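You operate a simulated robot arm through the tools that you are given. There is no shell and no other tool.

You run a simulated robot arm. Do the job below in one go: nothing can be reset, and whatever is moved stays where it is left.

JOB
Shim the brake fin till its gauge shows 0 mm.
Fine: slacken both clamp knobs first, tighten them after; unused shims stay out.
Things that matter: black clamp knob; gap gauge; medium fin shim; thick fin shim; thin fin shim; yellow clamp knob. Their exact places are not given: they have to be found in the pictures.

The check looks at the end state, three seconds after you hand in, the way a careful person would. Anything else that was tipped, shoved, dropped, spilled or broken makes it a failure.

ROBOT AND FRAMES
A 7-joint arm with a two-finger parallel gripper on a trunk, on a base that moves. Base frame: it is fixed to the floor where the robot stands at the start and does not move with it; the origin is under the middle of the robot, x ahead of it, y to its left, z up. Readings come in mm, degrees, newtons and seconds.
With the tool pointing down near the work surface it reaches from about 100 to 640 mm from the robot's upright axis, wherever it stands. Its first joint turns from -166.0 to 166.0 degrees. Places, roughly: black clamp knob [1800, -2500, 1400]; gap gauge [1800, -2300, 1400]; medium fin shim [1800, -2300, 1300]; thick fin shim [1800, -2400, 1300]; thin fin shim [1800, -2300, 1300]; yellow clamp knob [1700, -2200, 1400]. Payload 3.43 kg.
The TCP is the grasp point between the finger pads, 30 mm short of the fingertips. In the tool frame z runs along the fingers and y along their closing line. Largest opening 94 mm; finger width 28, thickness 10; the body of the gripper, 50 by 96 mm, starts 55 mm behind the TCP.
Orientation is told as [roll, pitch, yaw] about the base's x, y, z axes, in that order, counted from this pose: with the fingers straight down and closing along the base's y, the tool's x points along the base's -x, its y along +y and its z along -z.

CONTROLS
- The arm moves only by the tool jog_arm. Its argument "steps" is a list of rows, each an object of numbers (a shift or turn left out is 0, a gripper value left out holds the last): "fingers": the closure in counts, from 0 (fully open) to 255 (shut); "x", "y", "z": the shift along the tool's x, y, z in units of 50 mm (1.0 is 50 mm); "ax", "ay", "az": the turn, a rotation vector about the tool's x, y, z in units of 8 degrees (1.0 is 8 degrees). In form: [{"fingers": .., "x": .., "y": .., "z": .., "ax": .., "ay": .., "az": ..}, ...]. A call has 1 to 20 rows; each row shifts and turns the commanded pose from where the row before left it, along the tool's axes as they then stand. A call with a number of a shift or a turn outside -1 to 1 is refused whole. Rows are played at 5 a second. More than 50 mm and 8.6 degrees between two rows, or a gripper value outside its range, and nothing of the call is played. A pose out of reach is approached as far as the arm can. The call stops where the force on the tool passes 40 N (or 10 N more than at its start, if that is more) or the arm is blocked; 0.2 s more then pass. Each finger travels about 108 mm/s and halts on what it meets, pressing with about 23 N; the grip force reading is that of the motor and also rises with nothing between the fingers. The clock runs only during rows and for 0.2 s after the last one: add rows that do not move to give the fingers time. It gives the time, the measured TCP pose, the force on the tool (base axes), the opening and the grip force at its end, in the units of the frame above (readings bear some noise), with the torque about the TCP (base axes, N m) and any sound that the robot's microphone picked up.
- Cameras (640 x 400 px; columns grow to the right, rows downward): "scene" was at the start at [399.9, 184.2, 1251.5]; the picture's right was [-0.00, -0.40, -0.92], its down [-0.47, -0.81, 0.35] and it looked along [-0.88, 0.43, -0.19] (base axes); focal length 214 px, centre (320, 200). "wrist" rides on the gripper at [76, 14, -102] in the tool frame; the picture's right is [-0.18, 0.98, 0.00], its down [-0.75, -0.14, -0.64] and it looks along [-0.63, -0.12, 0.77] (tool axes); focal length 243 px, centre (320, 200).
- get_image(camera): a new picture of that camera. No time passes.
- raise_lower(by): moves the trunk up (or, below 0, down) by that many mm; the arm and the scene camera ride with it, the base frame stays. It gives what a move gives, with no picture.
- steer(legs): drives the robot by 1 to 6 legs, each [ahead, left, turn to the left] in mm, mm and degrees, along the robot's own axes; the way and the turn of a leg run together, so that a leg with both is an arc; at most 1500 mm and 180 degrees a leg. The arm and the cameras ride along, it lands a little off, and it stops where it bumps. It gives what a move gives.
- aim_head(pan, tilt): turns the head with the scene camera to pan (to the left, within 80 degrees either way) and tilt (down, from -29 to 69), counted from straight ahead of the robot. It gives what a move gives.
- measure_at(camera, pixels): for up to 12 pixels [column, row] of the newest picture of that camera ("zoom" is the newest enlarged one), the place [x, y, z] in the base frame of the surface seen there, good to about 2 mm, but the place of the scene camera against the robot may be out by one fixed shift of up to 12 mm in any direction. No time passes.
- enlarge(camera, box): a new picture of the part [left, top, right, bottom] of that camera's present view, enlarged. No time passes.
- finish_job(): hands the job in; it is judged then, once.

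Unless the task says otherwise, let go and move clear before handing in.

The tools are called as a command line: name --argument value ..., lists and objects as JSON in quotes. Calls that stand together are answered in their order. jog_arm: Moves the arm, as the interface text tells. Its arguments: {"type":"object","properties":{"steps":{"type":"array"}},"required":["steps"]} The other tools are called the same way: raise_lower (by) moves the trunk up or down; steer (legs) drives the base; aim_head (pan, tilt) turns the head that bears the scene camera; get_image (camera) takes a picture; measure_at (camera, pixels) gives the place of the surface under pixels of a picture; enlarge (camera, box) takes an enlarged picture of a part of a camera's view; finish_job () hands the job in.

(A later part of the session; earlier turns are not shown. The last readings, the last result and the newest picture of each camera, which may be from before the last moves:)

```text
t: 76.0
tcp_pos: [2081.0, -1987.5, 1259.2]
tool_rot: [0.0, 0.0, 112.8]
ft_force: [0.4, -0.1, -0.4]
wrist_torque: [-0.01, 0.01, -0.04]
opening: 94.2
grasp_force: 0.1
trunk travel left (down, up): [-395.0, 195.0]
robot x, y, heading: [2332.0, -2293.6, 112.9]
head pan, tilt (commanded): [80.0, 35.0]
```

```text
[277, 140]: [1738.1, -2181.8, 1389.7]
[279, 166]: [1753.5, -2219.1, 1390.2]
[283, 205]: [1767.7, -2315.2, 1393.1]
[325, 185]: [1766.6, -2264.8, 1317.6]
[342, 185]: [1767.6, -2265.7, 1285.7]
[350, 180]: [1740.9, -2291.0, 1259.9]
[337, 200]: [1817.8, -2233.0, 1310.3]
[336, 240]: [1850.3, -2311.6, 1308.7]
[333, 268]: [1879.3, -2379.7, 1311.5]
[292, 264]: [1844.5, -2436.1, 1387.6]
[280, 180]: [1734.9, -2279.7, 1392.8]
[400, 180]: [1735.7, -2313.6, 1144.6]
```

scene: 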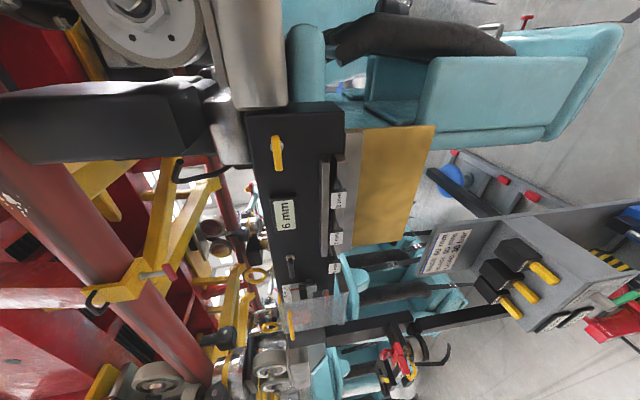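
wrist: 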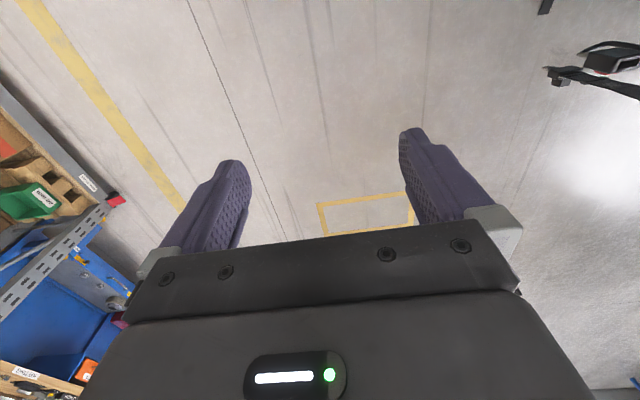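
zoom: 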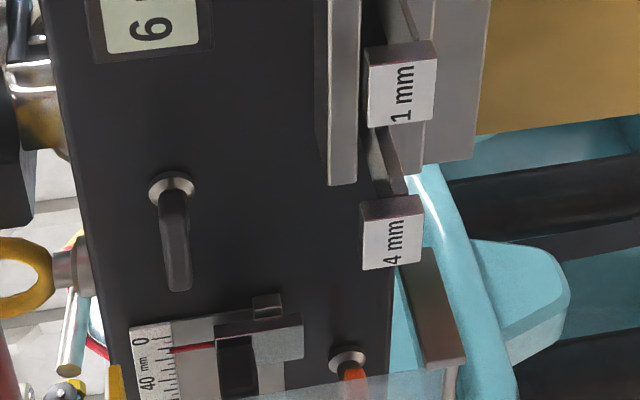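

The bars protrude 37 mm from the panel and the shim blocks stand about 96 mm out at z≈1310, with knob levers at z≈1390. I'll now bring the arm toward the station's front: move it back, up and left, still tool-down, staying well clear.

jog_arm --steps '[{"fingers": 0, "x": 0.9}, {"x": 0.9}, {"x": 0.9}, {"x": 0.9}, {"z": -0.9}, {"z": -0.9}, {"z": -0.8}, {"y": 0.9}, {"y": 0.9}, {"y": 0.9}, {"y": 0.9}]'

get_image --camera "scene"

get_image --camera "wrist"

```text
t: 78.4
tcp_pos: [1941.6, -2197.1, 1407.0]
tool_rot: [-0.2, 0.0, 112.7]
ft_force: [0.6, 1.3, 0.4]
wrist_torque: [0.01, -0.05, -0.02]
opening: 93.9
grasp_force: 0.0
out of reach, approached as far as the arm can: row 3, 4
trunk travel left (down, up): [-395.0, 195.0]
robot x, y, heading: [2334.7, -2297.8, 112.9]
head pan, tilt (commanded): [80.0, 35.0]
```

```text
taken
```

scene: 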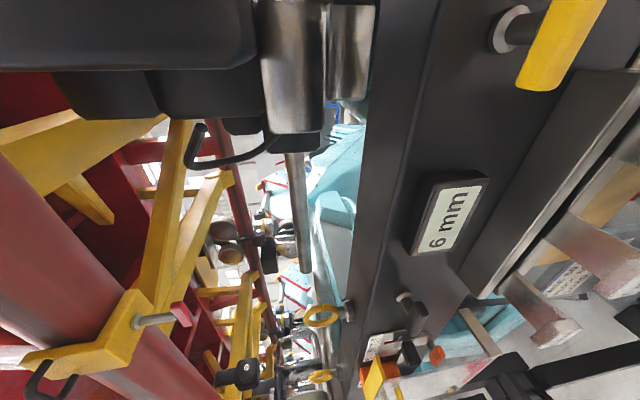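

```text
taken
```

wrist: 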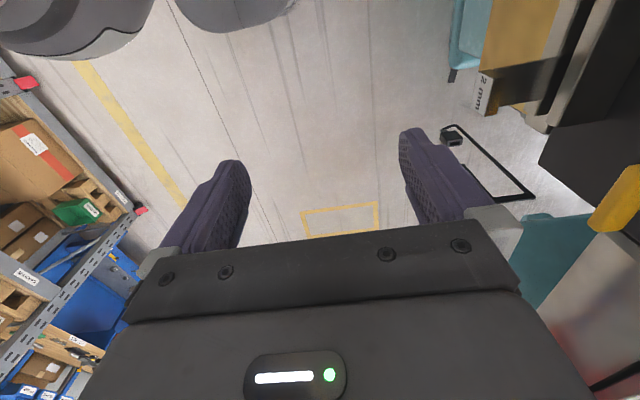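

The scene camera actually rides on the hand (its offset in the tool frame is about [-20, 67, -112]), so pan 0/tilt 0 looks along the fingers. I'll now turn the tool -90° about its x so the fingers point at the panel, staying about 100 mm in front of the shims.

jog_arm --steps '[{"ax": -0.9}, {"ax": -0.9}, {"ax": -0.9}, {"ax": -0.9}, {"ax": -0.9}, {"ax": -0.9}, {"ax": -0.9}, {"ax": -0.9}, {"ax": -0.9}, {"ax": -0.9}, {"ax": -0.9}, {"ax": -0.9}, {"ax": -0.45}]'

aim_head --pan 0 --tilt 0

get_image --camera "scene"

get_image --camera "wrist"

```text
t: 81.2
tcp_pos: [1918.9, -2179.0, 1414.9]
tool_rot: [90.1, 0.0, 112.7]
ft_force: [-0.2, 0.1, 0.3]
wrist_torque: [0.03, -0.01, 0.04]
opening: 94.2
grasp_force: 0.0
out of reach, approached as far as the arm can: row 10, 11, 12
trunk travel left (down, up): [-395.0, 195.0]
robot x, y, heading: [2336.2, -2289.9, 112.7]
head pan, tilt (commanded): [80.0, 35.0]
```

```text
t: 82.7
tcp_pos: [1919.9, -2177.7, 1415.3]
tool_rot: [89.9, 0.0, 112.8]
ft_force: [-0.3, -0.2, -0.5]
wrist_torque: [0.0, -0.07, 0.0]
opening: 94.1
grasp_force: 0.0
trunk travel left (down, up): [-395.0, 195.0]
robot x, y, heading: [2335.4, -2292.8, 113.0]
head pan, tilt (commanded): [0.0, 0.0]
```

```text
taken
```

scene: 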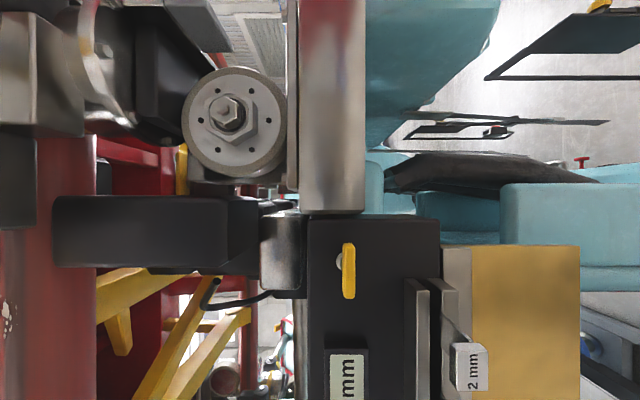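

```text
taken
```

wrist: 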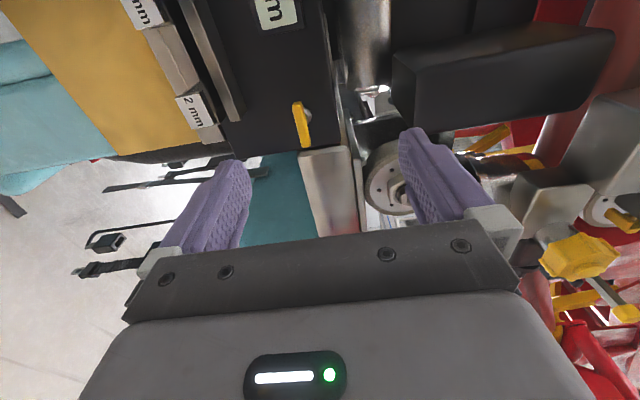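

The fingers now face the panel; the arm reported being near its inner limit, so I'll shift the base 100 mm away from the panel for working room, then move the hand toward the station's middle.

steer --legs '[[0, -100, 0]]'

jog_arm --steps '[{"x": 0.9}, {"x": 0.9}, {"x": 0.2}]'

get_image --camera "scene"

get_image --camera "wrist"

```text
t: 83.9
tcp_pos: [2014.0, -2138.7, 1415.5]
tool_rot: [90.0, 0.0, 112.8]
ft_force: [-0.3, 0.1, -0.2]
wrist_torque: [-0.01, 0.02, -0.02]
opening: 93.9
grasp_force: 0.0
trunk travel left (down, up): [-395.0, 195.0]
robot x, y, heading: [2430.5, -2251.9, 112.7]
head pan, tilt (commanded): [0.0, 0.0]
```

```text
t: 84.7
tcp_pos: [1983.7, -2192.1, 1425.3]
tool_rot: [90.0, -0.1, 113.0]
ft_force: [-0.8, 0.1, 0.9]
wrist_torque: [0.0, 0.0, 0.0]
opening: 93.9
grasp_force: 0.0
out of reach, approached as far as the arm can: row 1, 2, 3
trunk travel left (down, up): [-395.0, 195.0]
robot x, y, heading: [2426.2, -2252.8, 112.8]
head pan, tilt (commanded): [0.0, 0.0]
```

```text
taken
```

scene: 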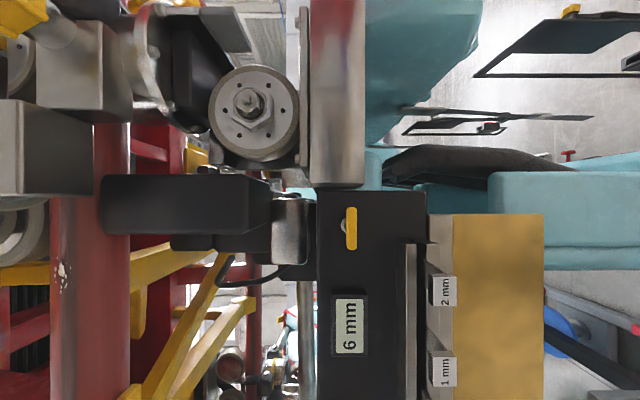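

```text
taken
```

wrist: 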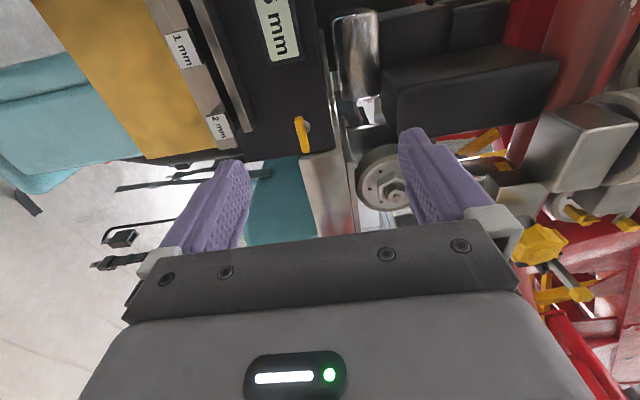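

The hand can't come further back toward the robot at this height, so I'll shift the base 100 mm backward instead to centre the station in front of the hand.

steer --legs '[[-100, 0, 0]]'

get_image --camera "scene"

enlarge --camera "scene" --box '[300, 80, 560, 260]'

enlarge --camera "scene" --box '[300, 220, 560, 400]'

```text
t: 85.8
tcp_pos: [2022.8, -2283.7, 1426.0]
tool_rot: [89.9, 0.0, 112.9]
ft_force: [0.6, -0.8, 1.3]
wrist_torque: [0.01, -0.02, -0.02]
opening: 94.1
grasp_force: 0.0
trunk travel left (down, up): [-395.0, 195.0]
robot x, y, heading: [2466.8, -2349.3, 112.5]
head pan, tilt (commanded): [0.0, 0.0]
```

```text
taken
```

scene: 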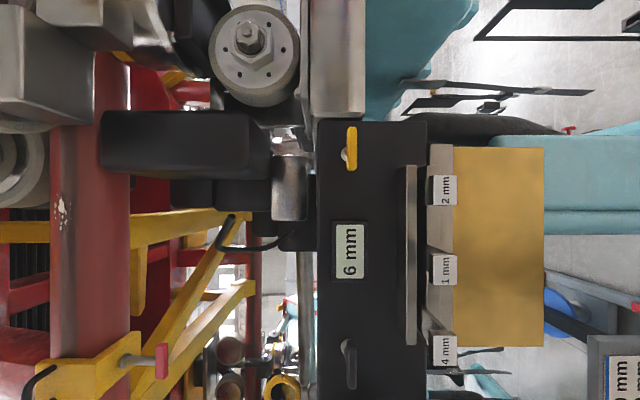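

```text
2.22 times, centred on (430, 170) of scene
```

zoom: 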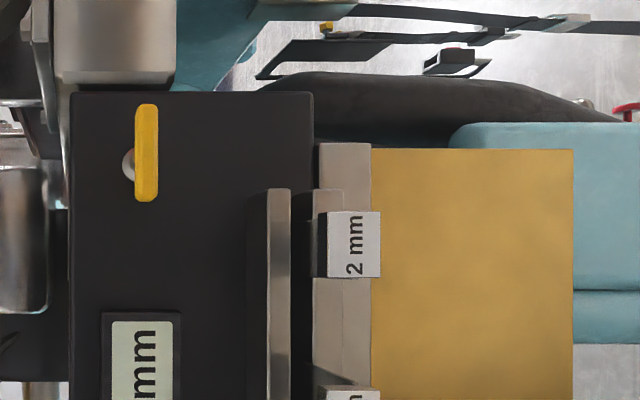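

```text
2.22 times, centred on (430, 310) of scene
```

zoom: 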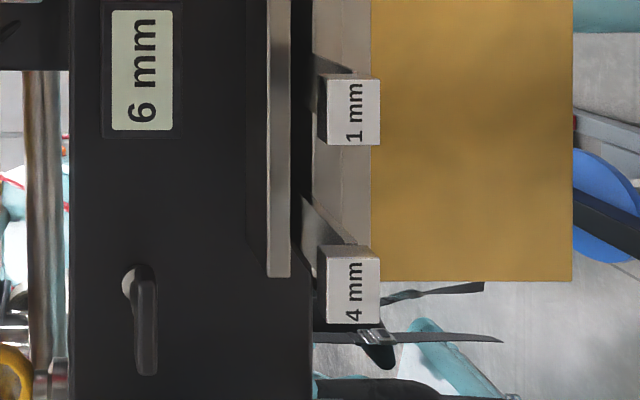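

A nice frontal view: yellow lever (352, 148), black lever (348, 362), gauge (348, 250), shims at (443, 190), (443, 269), (443, 350). I'll lower the hand 170 mm so the camera is level with the shims and the gap.

jog_arm --steps '[{"y": -0.9}, {"y": -0.9}, {"y": -0.9}, {"y": -0.8}]'

get_image --camera "scene"

enlarge --camera "scene" --box '[240, 120, 440, 240]'

enlarge --camera "scene" --box '[240, 220, 440, 345]'

```text
t: 86.8
tcp_pos: [2021.7, -2282.3, 1249.0]
tool_rot: [89.9, 0.1, 112.9]
ft_force: [-0.1, 0.8, -0.1]
wrist_torque: [0.0, 0.01, -0.01]
opening: 93.9
grasp_force: 0.0
trunk travel left (down, up): [-395.0, 195.0]
robot x, y, heading: [2464.2, -2347.0, 112.9]
head pan, tilt (commanded): [0.0, 0.0]
```

```text
taken
```

scene: 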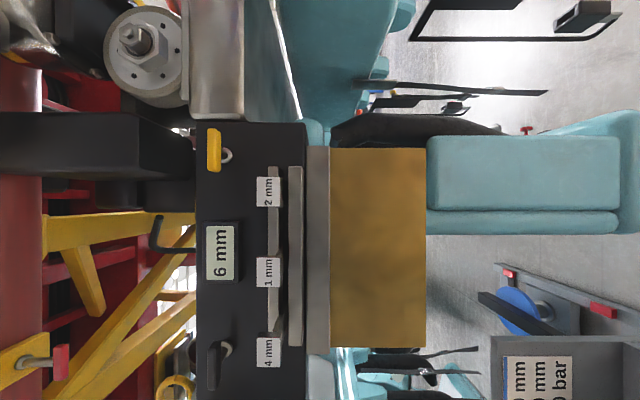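

```text
3.20 times, centred on (340, 180) of scene
```

zoom: 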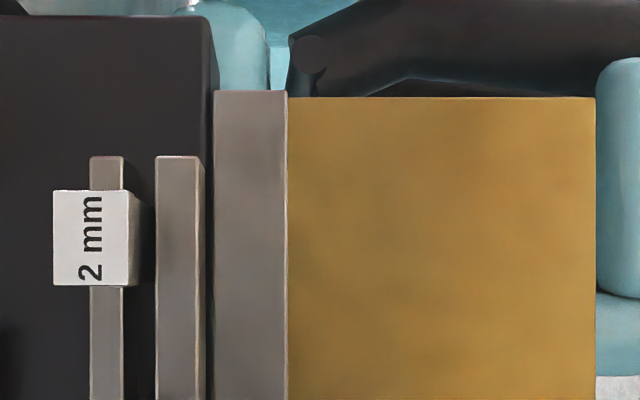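

```text
3.20 times, centred on (340, 282) of scene
```

zoom: 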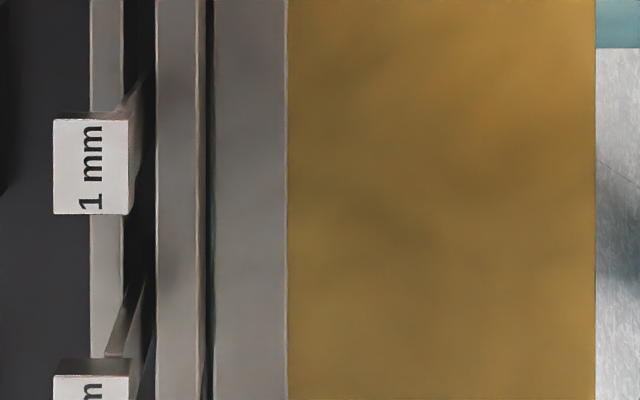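

Seen level now: upper bar, a slot holding the shim plates, lower bar, a thin gap (about 5–6 mm), then the fin's grey flange. I'll measure these features here to check consistency.

measure_at --camera "scene" --pixels '[[267, 192], [267, 272], [267, 350], [273, 230], [295, 230], [317, 230], [380, 230], [214, 150], [214, 365], [222, 252], [250, 220], [302, 330]]'

get_image --camera "wrist"

```text
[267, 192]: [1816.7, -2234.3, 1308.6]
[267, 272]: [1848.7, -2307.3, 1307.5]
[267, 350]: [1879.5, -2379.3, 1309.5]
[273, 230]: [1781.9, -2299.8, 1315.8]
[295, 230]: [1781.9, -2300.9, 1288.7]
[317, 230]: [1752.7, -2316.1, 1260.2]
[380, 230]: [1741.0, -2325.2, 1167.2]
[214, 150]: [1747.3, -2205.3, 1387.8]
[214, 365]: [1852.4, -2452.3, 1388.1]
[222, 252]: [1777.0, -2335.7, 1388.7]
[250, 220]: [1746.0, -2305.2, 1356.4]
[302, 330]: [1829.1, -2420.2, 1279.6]
```

```text
taken
```

wrist: 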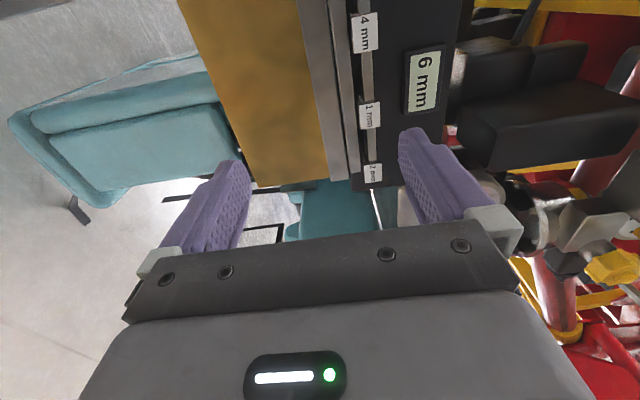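

Measured positions agree between views (shims at s-spacing ≈79 mm). I'll cross-check the same features with the wrist camera, which has no fixed shift.

measure_at --camera "wrist" --pixels '[[372, 172], [369, 115], [366, 32], [423, 82], [344, 100], [330, 100], [250, 100], [360, 75], [395, 100]]'

enlarge --camera "wrist" --box '[280, 0, 440, 200]'

```text
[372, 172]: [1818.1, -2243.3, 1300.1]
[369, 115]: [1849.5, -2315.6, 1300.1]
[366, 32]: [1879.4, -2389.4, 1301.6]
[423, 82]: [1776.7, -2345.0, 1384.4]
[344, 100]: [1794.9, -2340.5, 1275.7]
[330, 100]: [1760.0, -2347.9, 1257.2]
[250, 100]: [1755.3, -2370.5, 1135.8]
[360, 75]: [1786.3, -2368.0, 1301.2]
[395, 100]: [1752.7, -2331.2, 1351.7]
```

```text
2.00 times, centred on (360, 100) of wrist
```

zoom: 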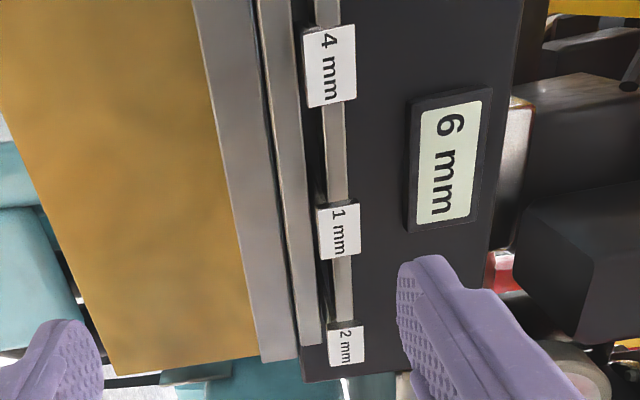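

The scene camera reads about 9 mm too far toward +y and 8 mm too high versus the wrist camera, so I'll trust the wrist. Before moving to the yellow lever I'll check how far the beam and wheel parts beyond the panel stick out.

measure_at --camera "scene" --pixels '[[230, 60], [140, 40], [215, 100], [265, 60], [300, 125], [340, 80], [100, 140], [60, 60], [150, 190], [380, 145], [205, 170], [228, 157]]'

enlarge --camera "scene" --box '[180, 110, 300, 185]'

```text
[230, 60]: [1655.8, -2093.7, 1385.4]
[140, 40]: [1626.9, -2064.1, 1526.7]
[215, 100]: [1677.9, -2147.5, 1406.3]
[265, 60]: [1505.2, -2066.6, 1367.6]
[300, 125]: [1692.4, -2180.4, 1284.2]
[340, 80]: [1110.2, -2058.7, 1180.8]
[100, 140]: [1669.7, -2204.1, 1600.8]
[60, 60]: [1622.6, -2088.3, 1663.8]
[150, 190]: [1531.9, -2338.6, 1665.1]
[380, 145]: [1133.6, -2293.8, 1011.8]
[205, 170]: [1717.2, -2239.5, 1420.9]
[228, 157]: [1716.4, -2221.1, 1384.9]
```

```text
5.33 times, centred on (240, 148) of scene
```

zoom: 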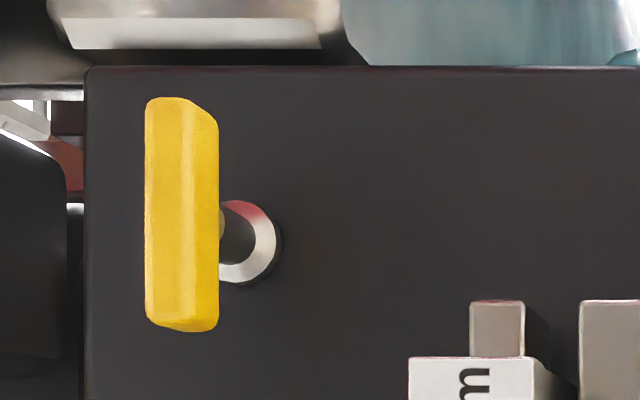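

The lever's centre works out at about s=-2720, z≈1382 after correction, and nothing there sticks out past the panel face plane. I'll move the hand in front of the yellow lever (about 100 mm off) and half-close the fingers.

jog_arm --steps '[{"fingers": 120, "x": -0.57, "y": 0.443, "z": 0.397}, {"x": -0.57, "y": 0.443, "z": 0.397}, {"x": -0.57, "y": 0.443, "z": 0.397}, {"x": -0.57, "y": 0.443, "z": 0.397}, {"x": -0.57, "y": 0.443, "z": 0.397}, {"x": -0.57, "y": 0.443, "z": 0.397}, {}]'

get_image --camera "wrist"

get_image --camera "scene"

```text
t: 88.4
tcp_pos: [1845.2, -2171.5, 1382.6]
tool_rot: [89.9, 0.0, 112.9]
ft_force: [1.0, 0.3, 0.0]
wrist_torque: [0.01, 0.0, 0.0]
opening: 49.7
grasp_force: 0.2
trunk travel left (down, up): [-395.0, 195.0]
robot x, y, heading: [2466.0, -2349.6, 112.8]
head pan, tilt (commanded): [0.0, 0.0]
```

```text
taken
```

wrist: 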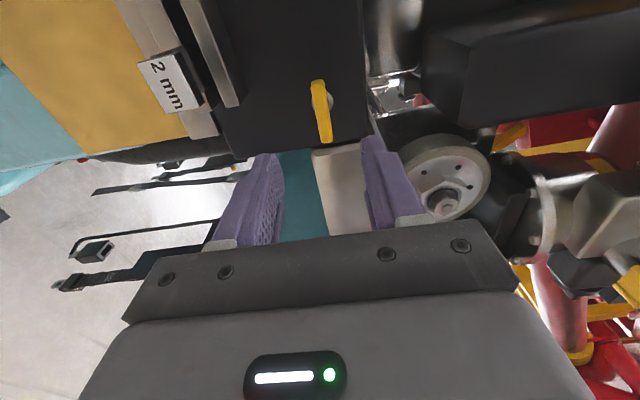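

```text
taken
```

scene: 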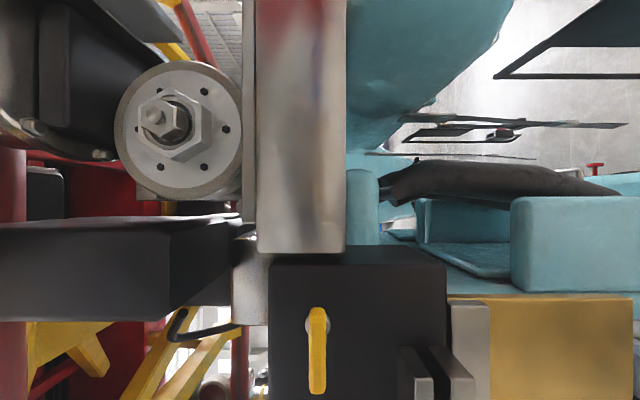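

The yellow lever is at wrist pixels (313–333, 80–142). I'll measure it and zoom in for its indicator ring.

measure_at --camera "wrist" --pixels '[[318, 85], [321, 110], [326, 137], [314, 95], [325, 95], [331, 98], [340, 120], [300, 110], [322, 125]]'

enlarge --camera "wrist" --box '[270, 60, 390, 160]'

enlarge --camera "scene" --box '[260, 290, 380, 400]'

```text
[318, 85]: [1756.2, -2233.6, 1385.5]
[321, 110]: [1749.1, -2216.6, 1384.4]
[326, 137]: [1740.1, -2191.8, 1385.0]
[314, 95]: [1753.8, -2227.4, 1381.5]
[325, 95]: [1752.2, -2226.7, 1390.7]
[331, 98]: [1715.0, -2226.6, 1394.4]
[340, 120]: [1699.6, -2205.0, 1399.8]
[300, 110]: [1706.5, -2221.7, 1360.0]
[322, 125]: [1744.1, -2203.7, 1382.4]
```

```text
4.00 times, centred on (330, 110) of wrist
```

zoom: 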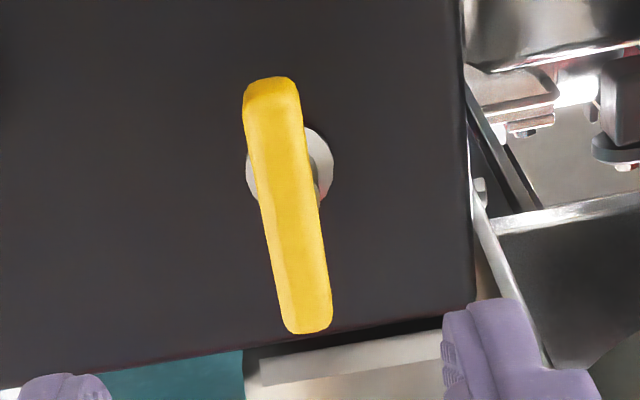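

```text
3.64 times, centred on (320, 345) of scene
```

zoom: 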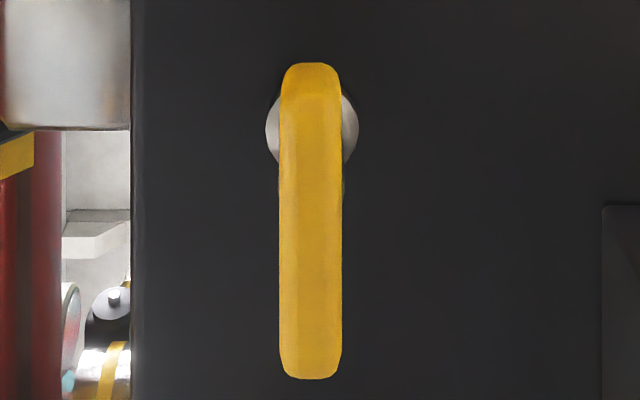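

The lever's centre is at about (1748, -2213, 1385) with its front at n≈744, so the hand needs +2.4 mm up and about 96 mm forward. I'll advance with fingers at 50 mm opening.

jog_arm --steps '[{"y": 0.048, "z": 0.6}, {"z": 0.6}, {"z": 0.5}, {"z": 0.22}, {}]'

get_image --camera "wrist"

```text
t: 89.6
tcp_pos: [1755.8, -2209.7, 1384.4]
tool_rot: [89.9, -0.1, 112.9]
ft_force: [0.4, 0.0, 0.5]
wrist_torque: [-0.01, -0.02, 0.03]
opening: 49.9
grasp_force: 0.0
trunk travel left (down, up): [-395.0, 195.0]
robot x, y, heading: [2466.5, -2345.8, 113.0]
head pan, tilt (commanded): [0.0, 0.0]
```

```text
taken
```

wrist: 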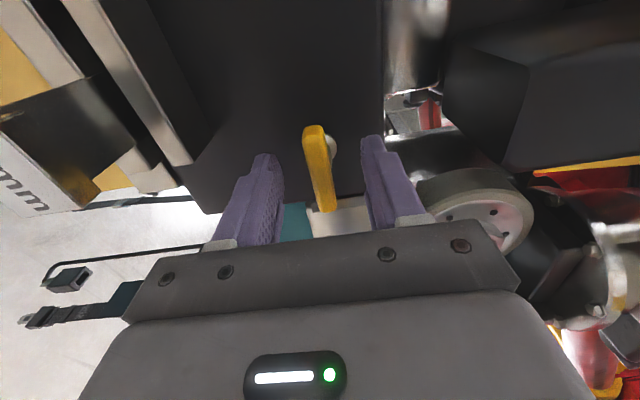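

The lever is centred between the fingers (cols 303–337 between 284 and 363). I'll close on it.

jog_arm --steps '[{"fingers": 255}, {}, {}]'

get_image --camera "wrist"

```text
t: 90.4
tcp_pos: [1756.0, -2208.9, 1384.5]
tool_rot: [90.0, 0.1, 113.0]
ft_force: [-0.3, 0.2, 0.8]
wrist_torque: [-0.06, 0.15, -0.05]
opening: 13.6
grasp_force: 44.7
trunk travel left (down, up): [-395.0, 195.0]
robot x, y, heading: [2466.6, -2346.4, 112.8]
head pan, tilt (commanded): [0.0, 0.0]
```

```text
taken
```

wrist: 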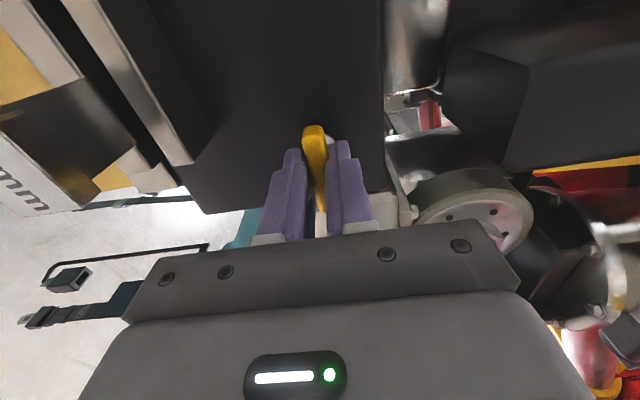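

The lever is gripped (opening 13.6 mm, almost no side force). I'll turn it counter-clockwise (negative az) a little first and watch the torque.

jog_arm --steps '[{"az": -0.6}, {"az": -0.6}, {"az": -0.6}]'

```text
t: 91.2
tcp_pos: [1755.7, -2208.9, 1384.7]
tool_rot: [89.9, -14.4, 112.9]
ft_force: [-4.2, -0.8, -0.2]
wrist_torque: [-0.09, 0.19, -0.48]
opening: 14.0
grasp_force: 44.5
trunk travel left (down, up): [-395.0, 195.0]
robot x, y, heading: [2465.3, -2344.6, 112.5]
head pan, tilt (commanded): [0.0, 0.0]
```

It turns easily with low torque. I'll continue to nearly a quarter turn.

jog_arm --steps '[{"az": -0.8}, {"az": -0.8}, {"az": -0.8}, {"az": -0.8}, {"az": -0.8}, {"az": -0.8}]'

get_image --camera "wrist"

get_image --camera "scene"

```text
t: 92.6
tcp_pos: [1754.6, -2207.7, 1383.1]
tool_rot: [89.6, -52.8, 113.1]
ft_force: [1.6, -1.7, -15.1]
wrist_torque: [-0.14, 0.26, -0.42]
opening: 13.5
grasp_force: 45.2
trunk travel left (down, up): [-395.0, 195.0]
robot x, y, heading: [2468.4, -2348.4, 112.7]
head pan, tilt (commanded): [0.0, 0.0]
```

```text
taken
```

wrist: 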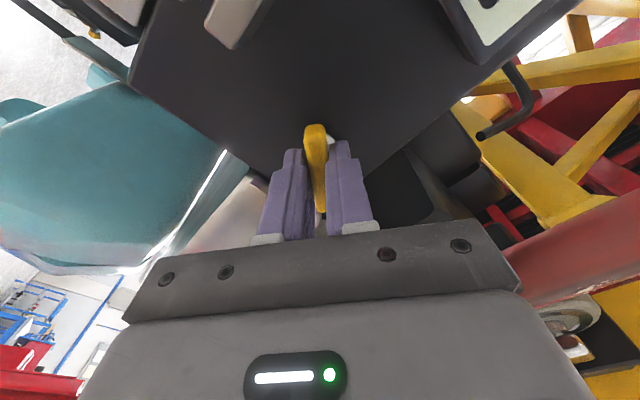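

```text
taken
```

scene: 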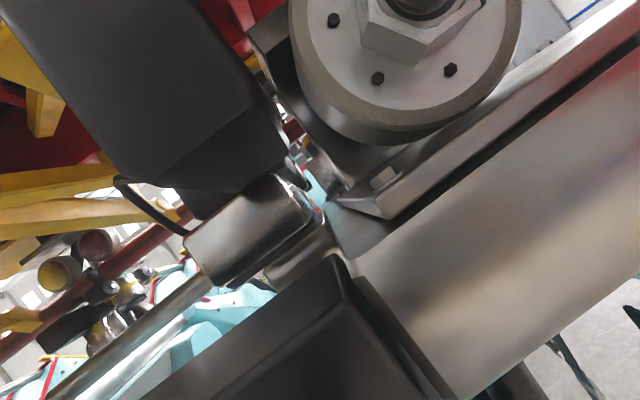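

The lever follows (turned -53°), with a 15 N downward force building from a slight offset. I'll shift about 1 mm down and finish the quarter turn.

jog_arm --steps '[{"x": 0.02, "y": -0.015}, {"az": -0.8}, {"az": -0.8}, {"az": -0.8}, {"az": -0.8}]'

```text
t: 93.8
tcp_pos: [1754.7, -2207.8, 1382.6]
tool_rot: [89.5, -78.5, 113.1]
ft_force: [-3.3, 2.4, -7.1]
wrist_torque: [0.01, -0.05, -0.28]
opening: 14.0
grasp_force: 45.3
trunk travel left (down, up): [-395.0, 195.0]
robot x, y, heading: [2465.5, -2345.3, 112.8]
head pan, tilt (commanded): [0.0, 0.0]
```

jog_arm --steps '[{"az": -0.75}, {"az": -0.75}, {}]'

get_image --camera "wrist"

```text
t: 94.6
tcp_pos: [1756.0, -2207.7, 1381.9]
tool_rot: [-79.8, -89.5, -77.4]
ft_force: [-4.8, 5.3, -4.4]
wrist_torque: [0.03, -0.1, -0.42]
opening: 13.5
grasp_force: 44.8
trunk travel left (down, up): [-395.0, 195.0]
robot x, y, heading: [2468.1, -2348.8, 112.8]
head pan, tilt (commanded): [0.0, 0.0]
```

```text
taken
```

wrist: 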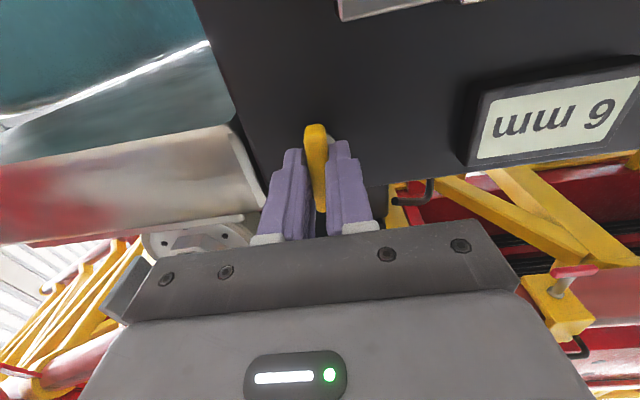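

The lever is now vertical with no end-stop felt. I'll open, back off 80 mm and look at the knob for any indication.

jog_arm --steps '[{"fingers": 120}, {}, {"z": -0.8}, {"z": -0.8}]'

get_image --camera "wrist"

enlarge --camera "wrist" --box '[260, 60, 400, 160]'

get_image --camera "scene"

```text
t: 95.6
tcp_pos: [1830.1, -2176.5, 1383.5]
tool_rot: [-86.8, -89.6, -70.1]
ft_force: [0.4, 0.1, -0.3]
wrist_torque: [0.0, 0.01, 0.02]
opening: 49.6
grasp_force: 0.0
trunk travel left (down, up): [-395.0, 195.0]
robot x, y, heading: [2467.4, -2350.9, 112.7]
head pan, tilt (commanded): [0.0, 0.0]
```

```text
taken
```

wrist: 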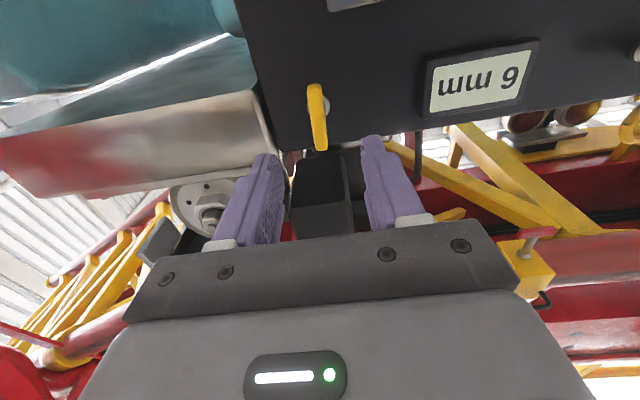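

```text
4.00 times, centred on (330, 110) of wrist
```

zoom: 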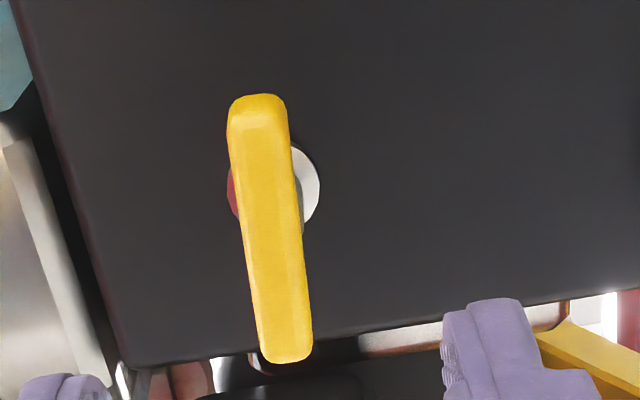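

```text
taken
```

scene: 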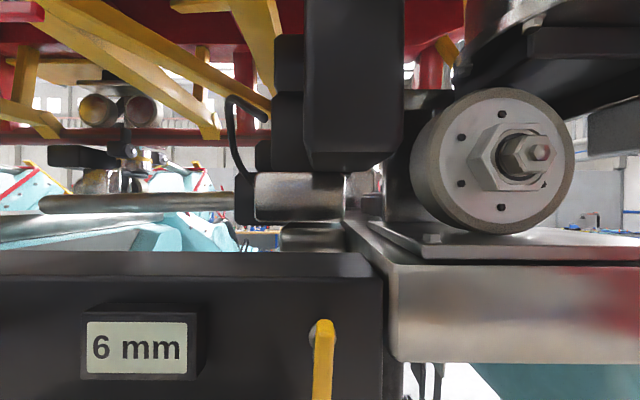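

Now the camera sits above the hand and upright; some red on the ring beside the lever is visible. I'll tilt the head down to see the knob and its ring directly.

aim_head --pan 0 --tilt 45

get_image --camera "scene"

enlarge --camera "scene" --box '[240, 100, 400, 220]'

```text
t: 96.8
tcp_pos: [1830.4, -2177.2, 1382.8]
tool_rot: [-81.4, -89.6, -75.7]
ft_force: [-0.1, -0.4, -1.1]
wrist_torque: [0.0, 0.0, 0.0]
opening: 49.6
grasp_force: 0.0
trunk travel left (down, up): [-395.0, 195.0]
robot x, y, heading: [2468.6, -2348.0, 112.9]
head pan, tilt (commanded): [0.0, 45.0]
```

```text
taken
```

scene: 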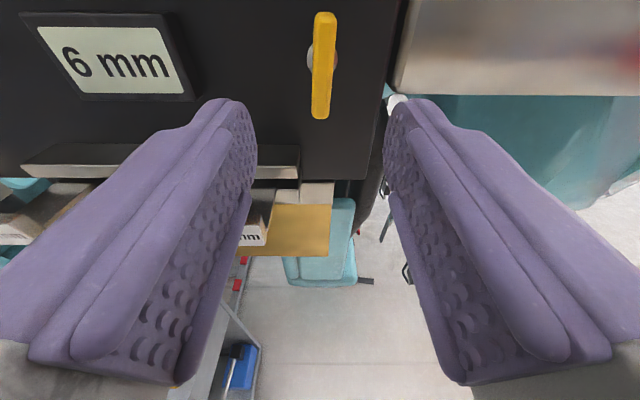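

```text
3.33 times, centred on (320, 160) of scene
```

zoom: 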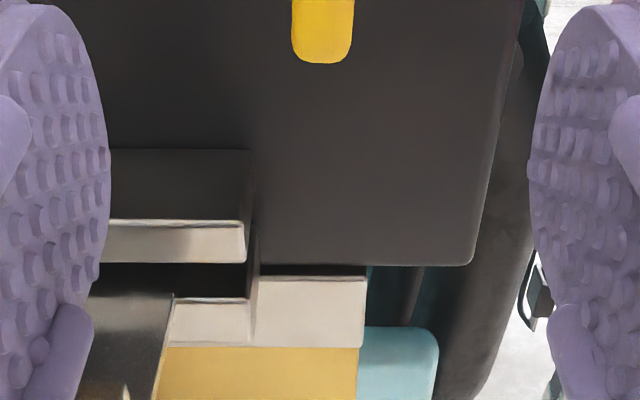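

The knob shows at (323, 65) with a reddish ring part on its right side. I'll zoom in on it.

enlarge --camera "scene" --box '[280, 5, 370, 125]'

enlarge --camera "scene" --box '[10, 10, 210, 110]'

```text
3.33 times, centred on (325, 65) of scene
```

zoom: 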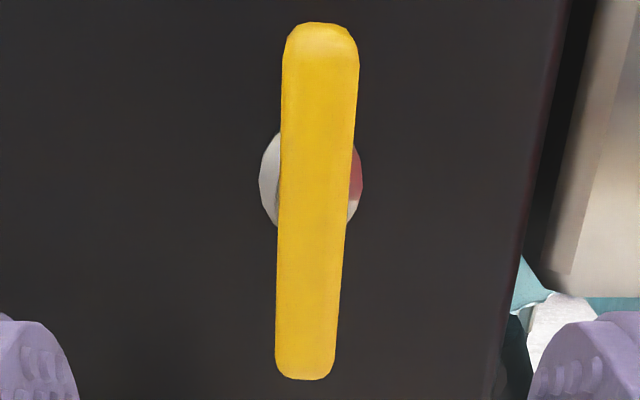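

```text
3.20 times, centred on (110, 60) of scene
```

zoom: 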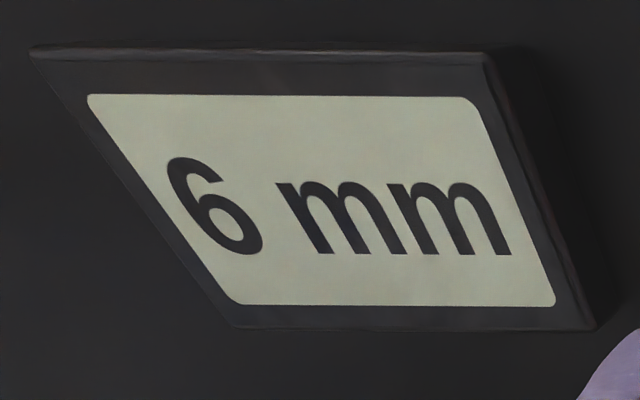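

The ring's red looks like a reflection, so there is no clear slack mark. I'll go back in, grip the lever again and check whether it turns further or meets a stop.

jog_arm --steps '[{"z": 0.8}, {"z": 0.76}, {"fingers": 255}, {}, {}, {"az": -0.6}, {"az": -0.6}, {"az": -0.6}]'

get_image --camera "scene"

```text
t: 98.5
tcp_pos: [1756.8, -2207.0, 1382.4]
tool_rot: [-89.3, -75.3, -67.7]
ft_force: [-6.9, 4.2, -3.6]
wrist_torque: [-1.76, -0.75, -0.2]
opening: 18.3
grasp_force: 45.0
trunk travel left (down, up): [-395.0, 195.0]
robot x, y, heading: [2462.7, -2343.9, 112.8]
head pan, tilt (commanded): [0.0, 45.0]
```

```text
taken
```

scene: 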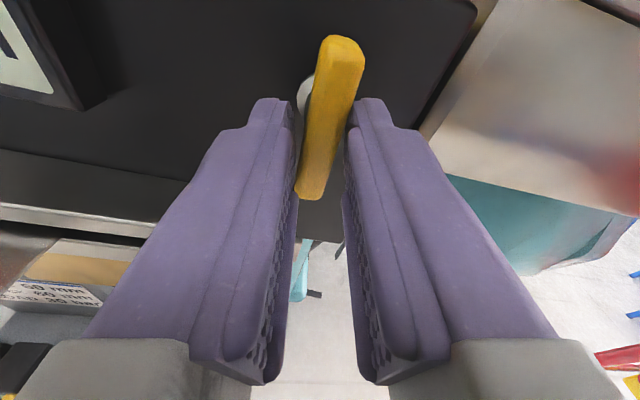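

The torque jumped to about 1.9 N·m and the lever stayed put, so 90° is the end stop: the yellow knob is fully slack. I'll relax the twist, open and back off.

jog_arm --steps '[{"az": 0.6}, {"az": 0.6}, {"az": 0.5}, {"fingers": 120}, {}, {"z": -0.8}, {"z": -0.8}]'

get_image --camera "scene"

```text
t: 100.2
tcp_pos: [1831.7, -2177.0, 1384.1]
tool_rot: [-90.5, -88.7, -66.5]
ft_force: [0.6, 0.1, -0.4]
wrist_torque: [-0.01, 0.01, 0.01]
opening: 49.8
grasp_force: 0.0
trunk travel left (down, up): [-395.0, 195.0]
robot x, y, heading: [2466.8, -2350.4, 112.7]
head pan, tilt (commanded): [0.0, 45.0]
```

```text
taken
```

scene: 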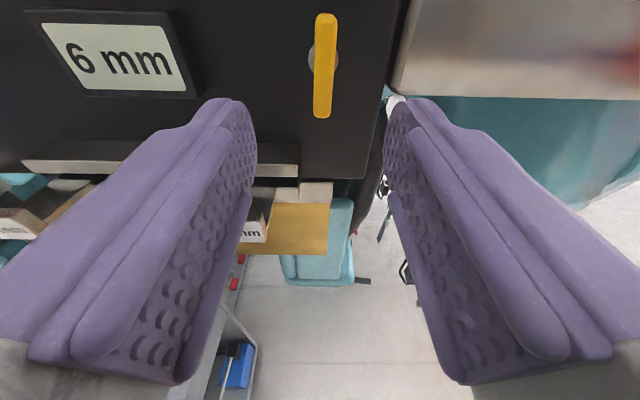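

The yellow lever is vertical and untouched. I'll rotate the hand back to level and slide along to the black lever, expected near s≈-2993, z≈1384.

jog_arm --steps '[{"z": -0.3, "az": 0.9}, {"az": 0.9}, {"az": 0.9}, {"az": 0.9}, {"az": 0.9}, {"az": 0.9}, {"az": 0.9}, {"az": 0.9}, {"az": 0.9}, {"az": 0.9}, {"az": 0.9}, {"az": 0.9}, {"az": 0.6}, {"x": 0.9}, {"x": 0.9}, {"x": 0.9}, {"x": 0.9}, {"x": 0.9}, {"x": 0.9}]'

aim_head --pan 0 --tilt 45

get_image --camera "scene"

get_image --camera "wrist"

```text
t: 104.2
tcp_pos: [1952.4, -2421.8, 1385.3]
tool_rot: [89.8, -0.1, 113.0]
ft_force: [-0.2, 0.1, -0.4]
wrist_torque: [-0.02, -0.02, -0.06]
opening: 49.5
grasp_force: 0.0
trunk travel left (down, up): [-395.0, 195.0]
robot x, y, heading: [2464.9, -2347.7, 112.9]
head pan, tilt (commanded): [0.0, 45.0]
```

```text
t: 104.8
tcp_pos: [1951.1, -2420.0, 1384.3]
tool_rot: [90.0, 0.1, 113.0]
ft_force: [0.4, -0.7, 0.1]
wrist_torque: [-0.02, -0.02, 0.03]
opening: 49.4
grasp_force: 0.1
trunk travel left (down, up): [-395.0, 195.0]
robot x, y, heading: [2467.3, -2346.3, 112.6]
head pan, tilt (commanded): [0.0, 45.0]
```

```text
taken
```

scene: 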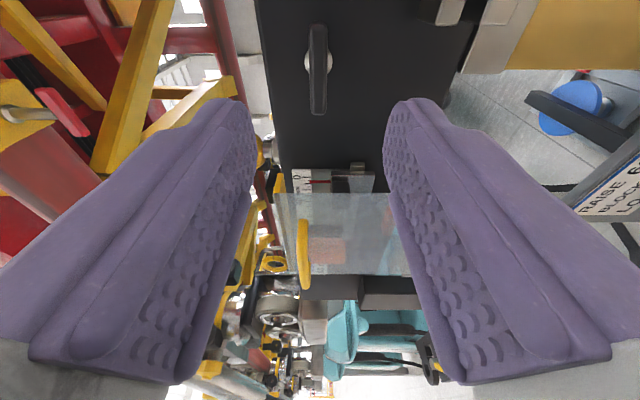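

```text
taken
```

wrist: 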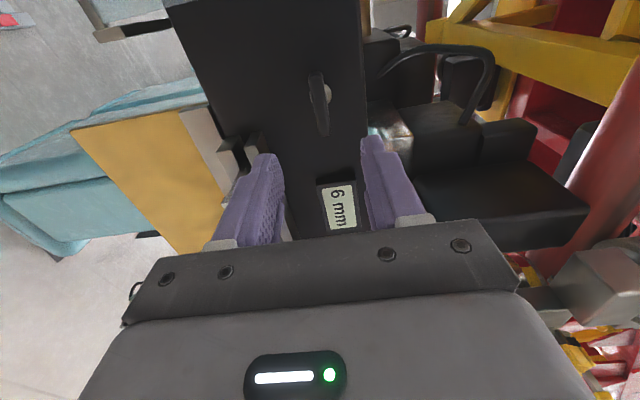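

The black lever is in the wrist view at (310–330, 72–136). I'll measure it there and zoom.

enlarge --camera "wrist" --box '[270, 50, 390, 150]'

measure_at --camera "wrist" --pixels '[[316, 78], [319, 100], [323, 130], [317, 90], [321, 115], [313, 90], [324, 90], [300, 100]]'

```text
4.00 times, centred on (330, 100) of wrist
```

zoom: 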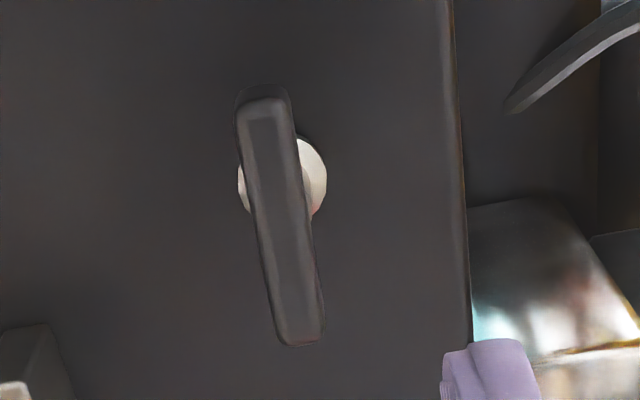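

```text
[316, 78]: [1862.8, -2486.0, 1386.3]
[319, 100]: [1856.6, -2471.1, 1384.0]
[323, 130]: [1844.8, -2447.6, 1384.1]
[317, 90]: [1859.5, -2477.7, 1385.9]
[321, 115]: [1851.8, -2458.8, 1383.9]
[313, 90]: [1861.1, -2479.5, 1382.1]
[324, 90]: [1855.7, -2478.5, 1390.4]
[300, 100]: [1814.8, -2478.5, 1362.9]
```

The black lever's centre is at about s=-2995, z=1385, front n≈743.5. I'll correct 4 mm, advance 97 mm and close.

jog_arm --steps '[{"x": 0.08, "z": 0.6}, {"z": 0.6}, {"z": 0.5}, {"z": 0.24}, {}, {"fingers": 255}, {}, {}]'

get_image --camera "wrist"

get_image --camera "scene"

```text
t: 106.5
tcp_pos: [1863.1, -2461.9, 1384.2]
tool_rot: [90.1, 0.0, 113.1]
ft_force: [-4.9, -0.7, 10.1]
wrist_torque: [-0.08, 0.26, -0.24]
opening: 13.7
grasp_force: 45.1
trunk travel left (down, up): [-395.0, 195.0]
robot x, y, heading: [2470.5, -2348.0, 112.7]
head pan, tilt (commanded): [0.0, 45.0]
```

```text
taken
```

wrist: 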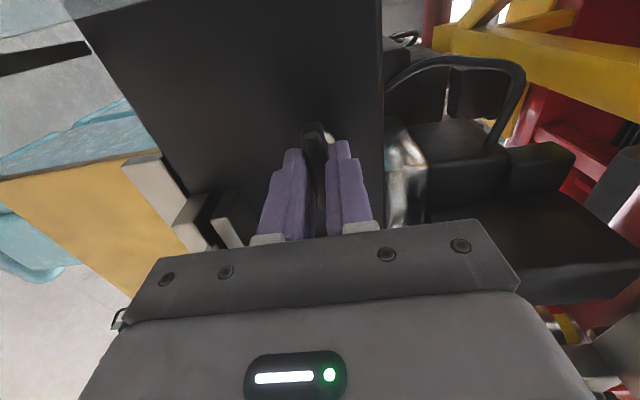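

```text
taken
```

scene: 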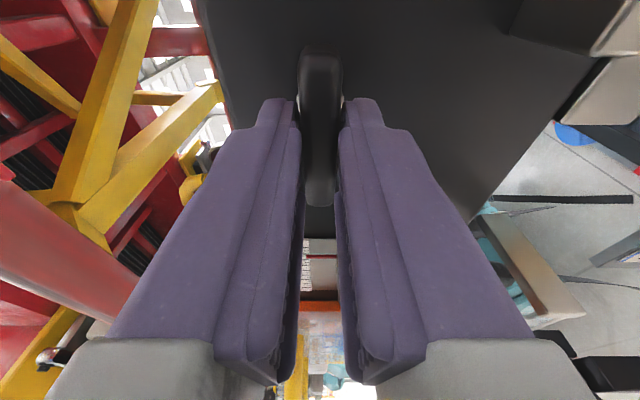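

The lever is gripped with ~10 N upward, so I'll nudge 1 mm up and start turning counter-clockwise.

jog_arm --steps '[{"y": 0.02}, {"az": -0.8}, {"az": -0.8}, {"az": -0.8}, {"az": -0.8}]'

```text
t: 107.8
tcp_pos: [1861.5, -2460.8, 1384.9]
tool_rot: [89.9, -25.7, 113.2]
ft_force: [-5.9, -0.6, 7.2]
wrist_torque: [-0.04, 0.11, -0.14]
opening: 13.6
grasp_force: 45.4
trunk travel left (down, up): [-395.0, 195.0]
robot x, y, heading: [2466.7, -2343.3, 112.8]
head pan, tilt (commanded): [0.0, 45.0]
```

jog_arm --steps '[{"az": -0.8}, {"az": -0.8}, {"az": -0.8}, {"az": -0.8}, {"az": -0.8}]'

```text
t: 109.0
tcp_pos: [1862.0, -2460.5, 1383.6]
tool_rot: [89.7, -57.7, 113.4]
ft_force: [-3.4, 0.0, 2.1]
wrist_torque: [0.15, -0.32, 0.06]
opening: 13.7
grasp_force: 44.9
trunk travel left (down, up): [-395.0, 195.0]
robot x, y, heading: [2464.2, -2348.3, 112.8]
head pan, tilt (commanded): [0.0, 45.0]
```

Forces are small and the turn is at -58°. I'll finish the remaining ~33° plus a bit to feel the stop.

jog_arm --steps '[{"az": -0.8}, {"az": -0.8}, {"az": -0.8}, {"az": -0.8}, {"az": -0.5}]'

get_image --camera "scene"

```text
t: 110.2
tcp_pos: [1862.8, -2460.3, 1384.2]
tool_rot: [86.9, -87.3, 116.3]
ft_force: [-2.3, 0.1, -2.8]
wrist_torque: [-0.15, 0.37, -0.53]
opening: 13.6
grasp_force: 44.9
trunk travel left (down, up): [-395.0, 195.0]
robot x, y, heading: [2469.3, -2342.9, 112.8]
head pan, tilt (commanded): [0.0, 45.0]
```

```text
taken
```

scene: 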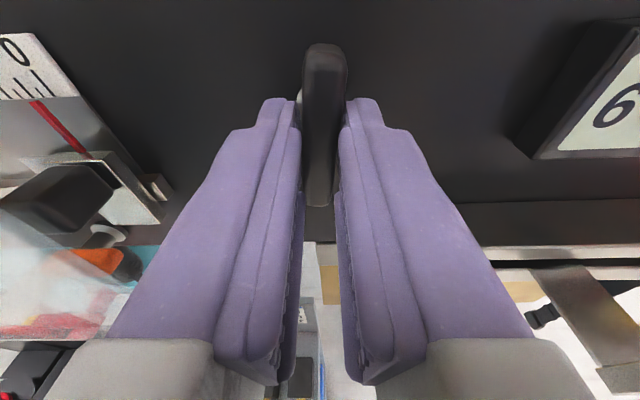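

Now at -87° with little torque. I'll add a few degrees to feel the stop, as with the yellow one.

jog_arm --steps '[{"az": -0.5}, {"az": -0.4}, {"az": -0.4}]'

```text
t: 111.0
tcp_pos: [1861.4, -2459.1, 1384.9]
tool_rot: [-88.2, -82.5, -68.3]
ft_force: [-0.3, -1.2, -1.7]
wrist_torque: [-1.24, -1.18, -0.95]
opening: 14.6
grasp_force: 44.9
trunk travel left (down, up): [-395.0, 195.0]
robot x, y, heading: [2468.5, -2347.2, 112.6]
head pan, tilt (commanded): [0.0, 45.0]
```

The end stop is felt (torque ~1.9 N·m), so the black knob is slack. I'll relax, open and back off, then look at the gauge and fin.

jog_arm --steps '[{"az": 0.5}, {"az": 0.45}, {"fingers": 120}, {}, {"z": -0.8}, {"z": -0.8}, {"z": -0.8}]'

aim_head --pan 0 --tilt 35

get_image --camera "scene"

get_image --camera "wrist"

```text
t: 112.5
tcp_pos: [1975.4, -2414.4, 1385.7]
tool_rot: [42.8, -90.0, 160.1]
ft_force: [0.3, 0.4, -0.4]
wrist_torque: [0.0, 0.01, -0.05]
opening: 49.7
grasp_force: 0.0
trunk travel left (down, up): [-395.0, 195.0]
robot x, y, heading: [2465.3, -2345.6, 112.8]
head pan, tilt (commanded): [0.0, 45.0]
```

```text
t: 113.3
tcp_pos: [1973.6, -2413.9, 1385.1]
tool_rot: [21.0, -89.9, -178.1]
ft_force: [-0.5, 0.5, -0.6]
wrist_torque: [-0.02, 0.0, 0.0]
opening: 49.7
grasp_force: 0.0
trunk travel left (down, up): [-395.0, 195.0]
robot x, y, heading: [2464.9, -2346.9, 112.8]
head pan, tilt (commanded): [0.0, 35.0]
```

```text
taken
```

scene: 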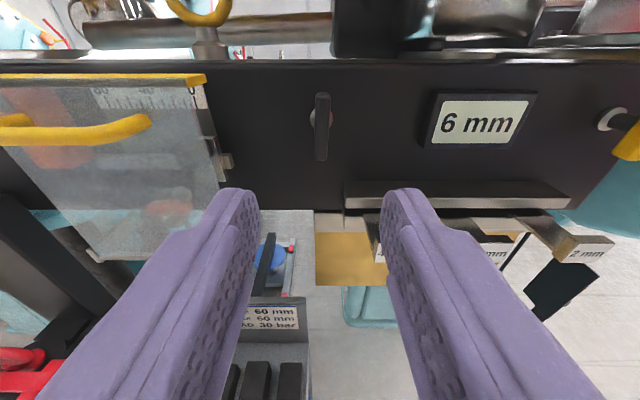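

```text
taken
```

wrist: 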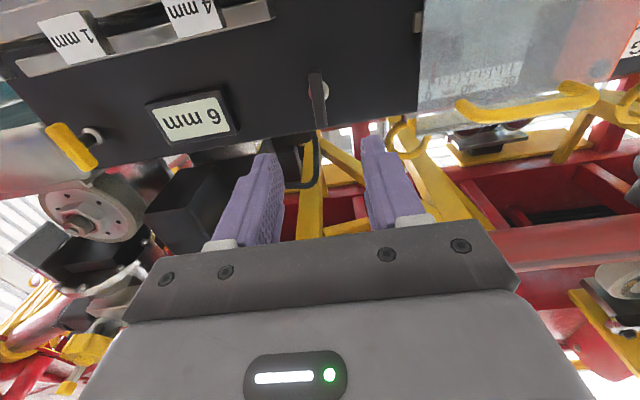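

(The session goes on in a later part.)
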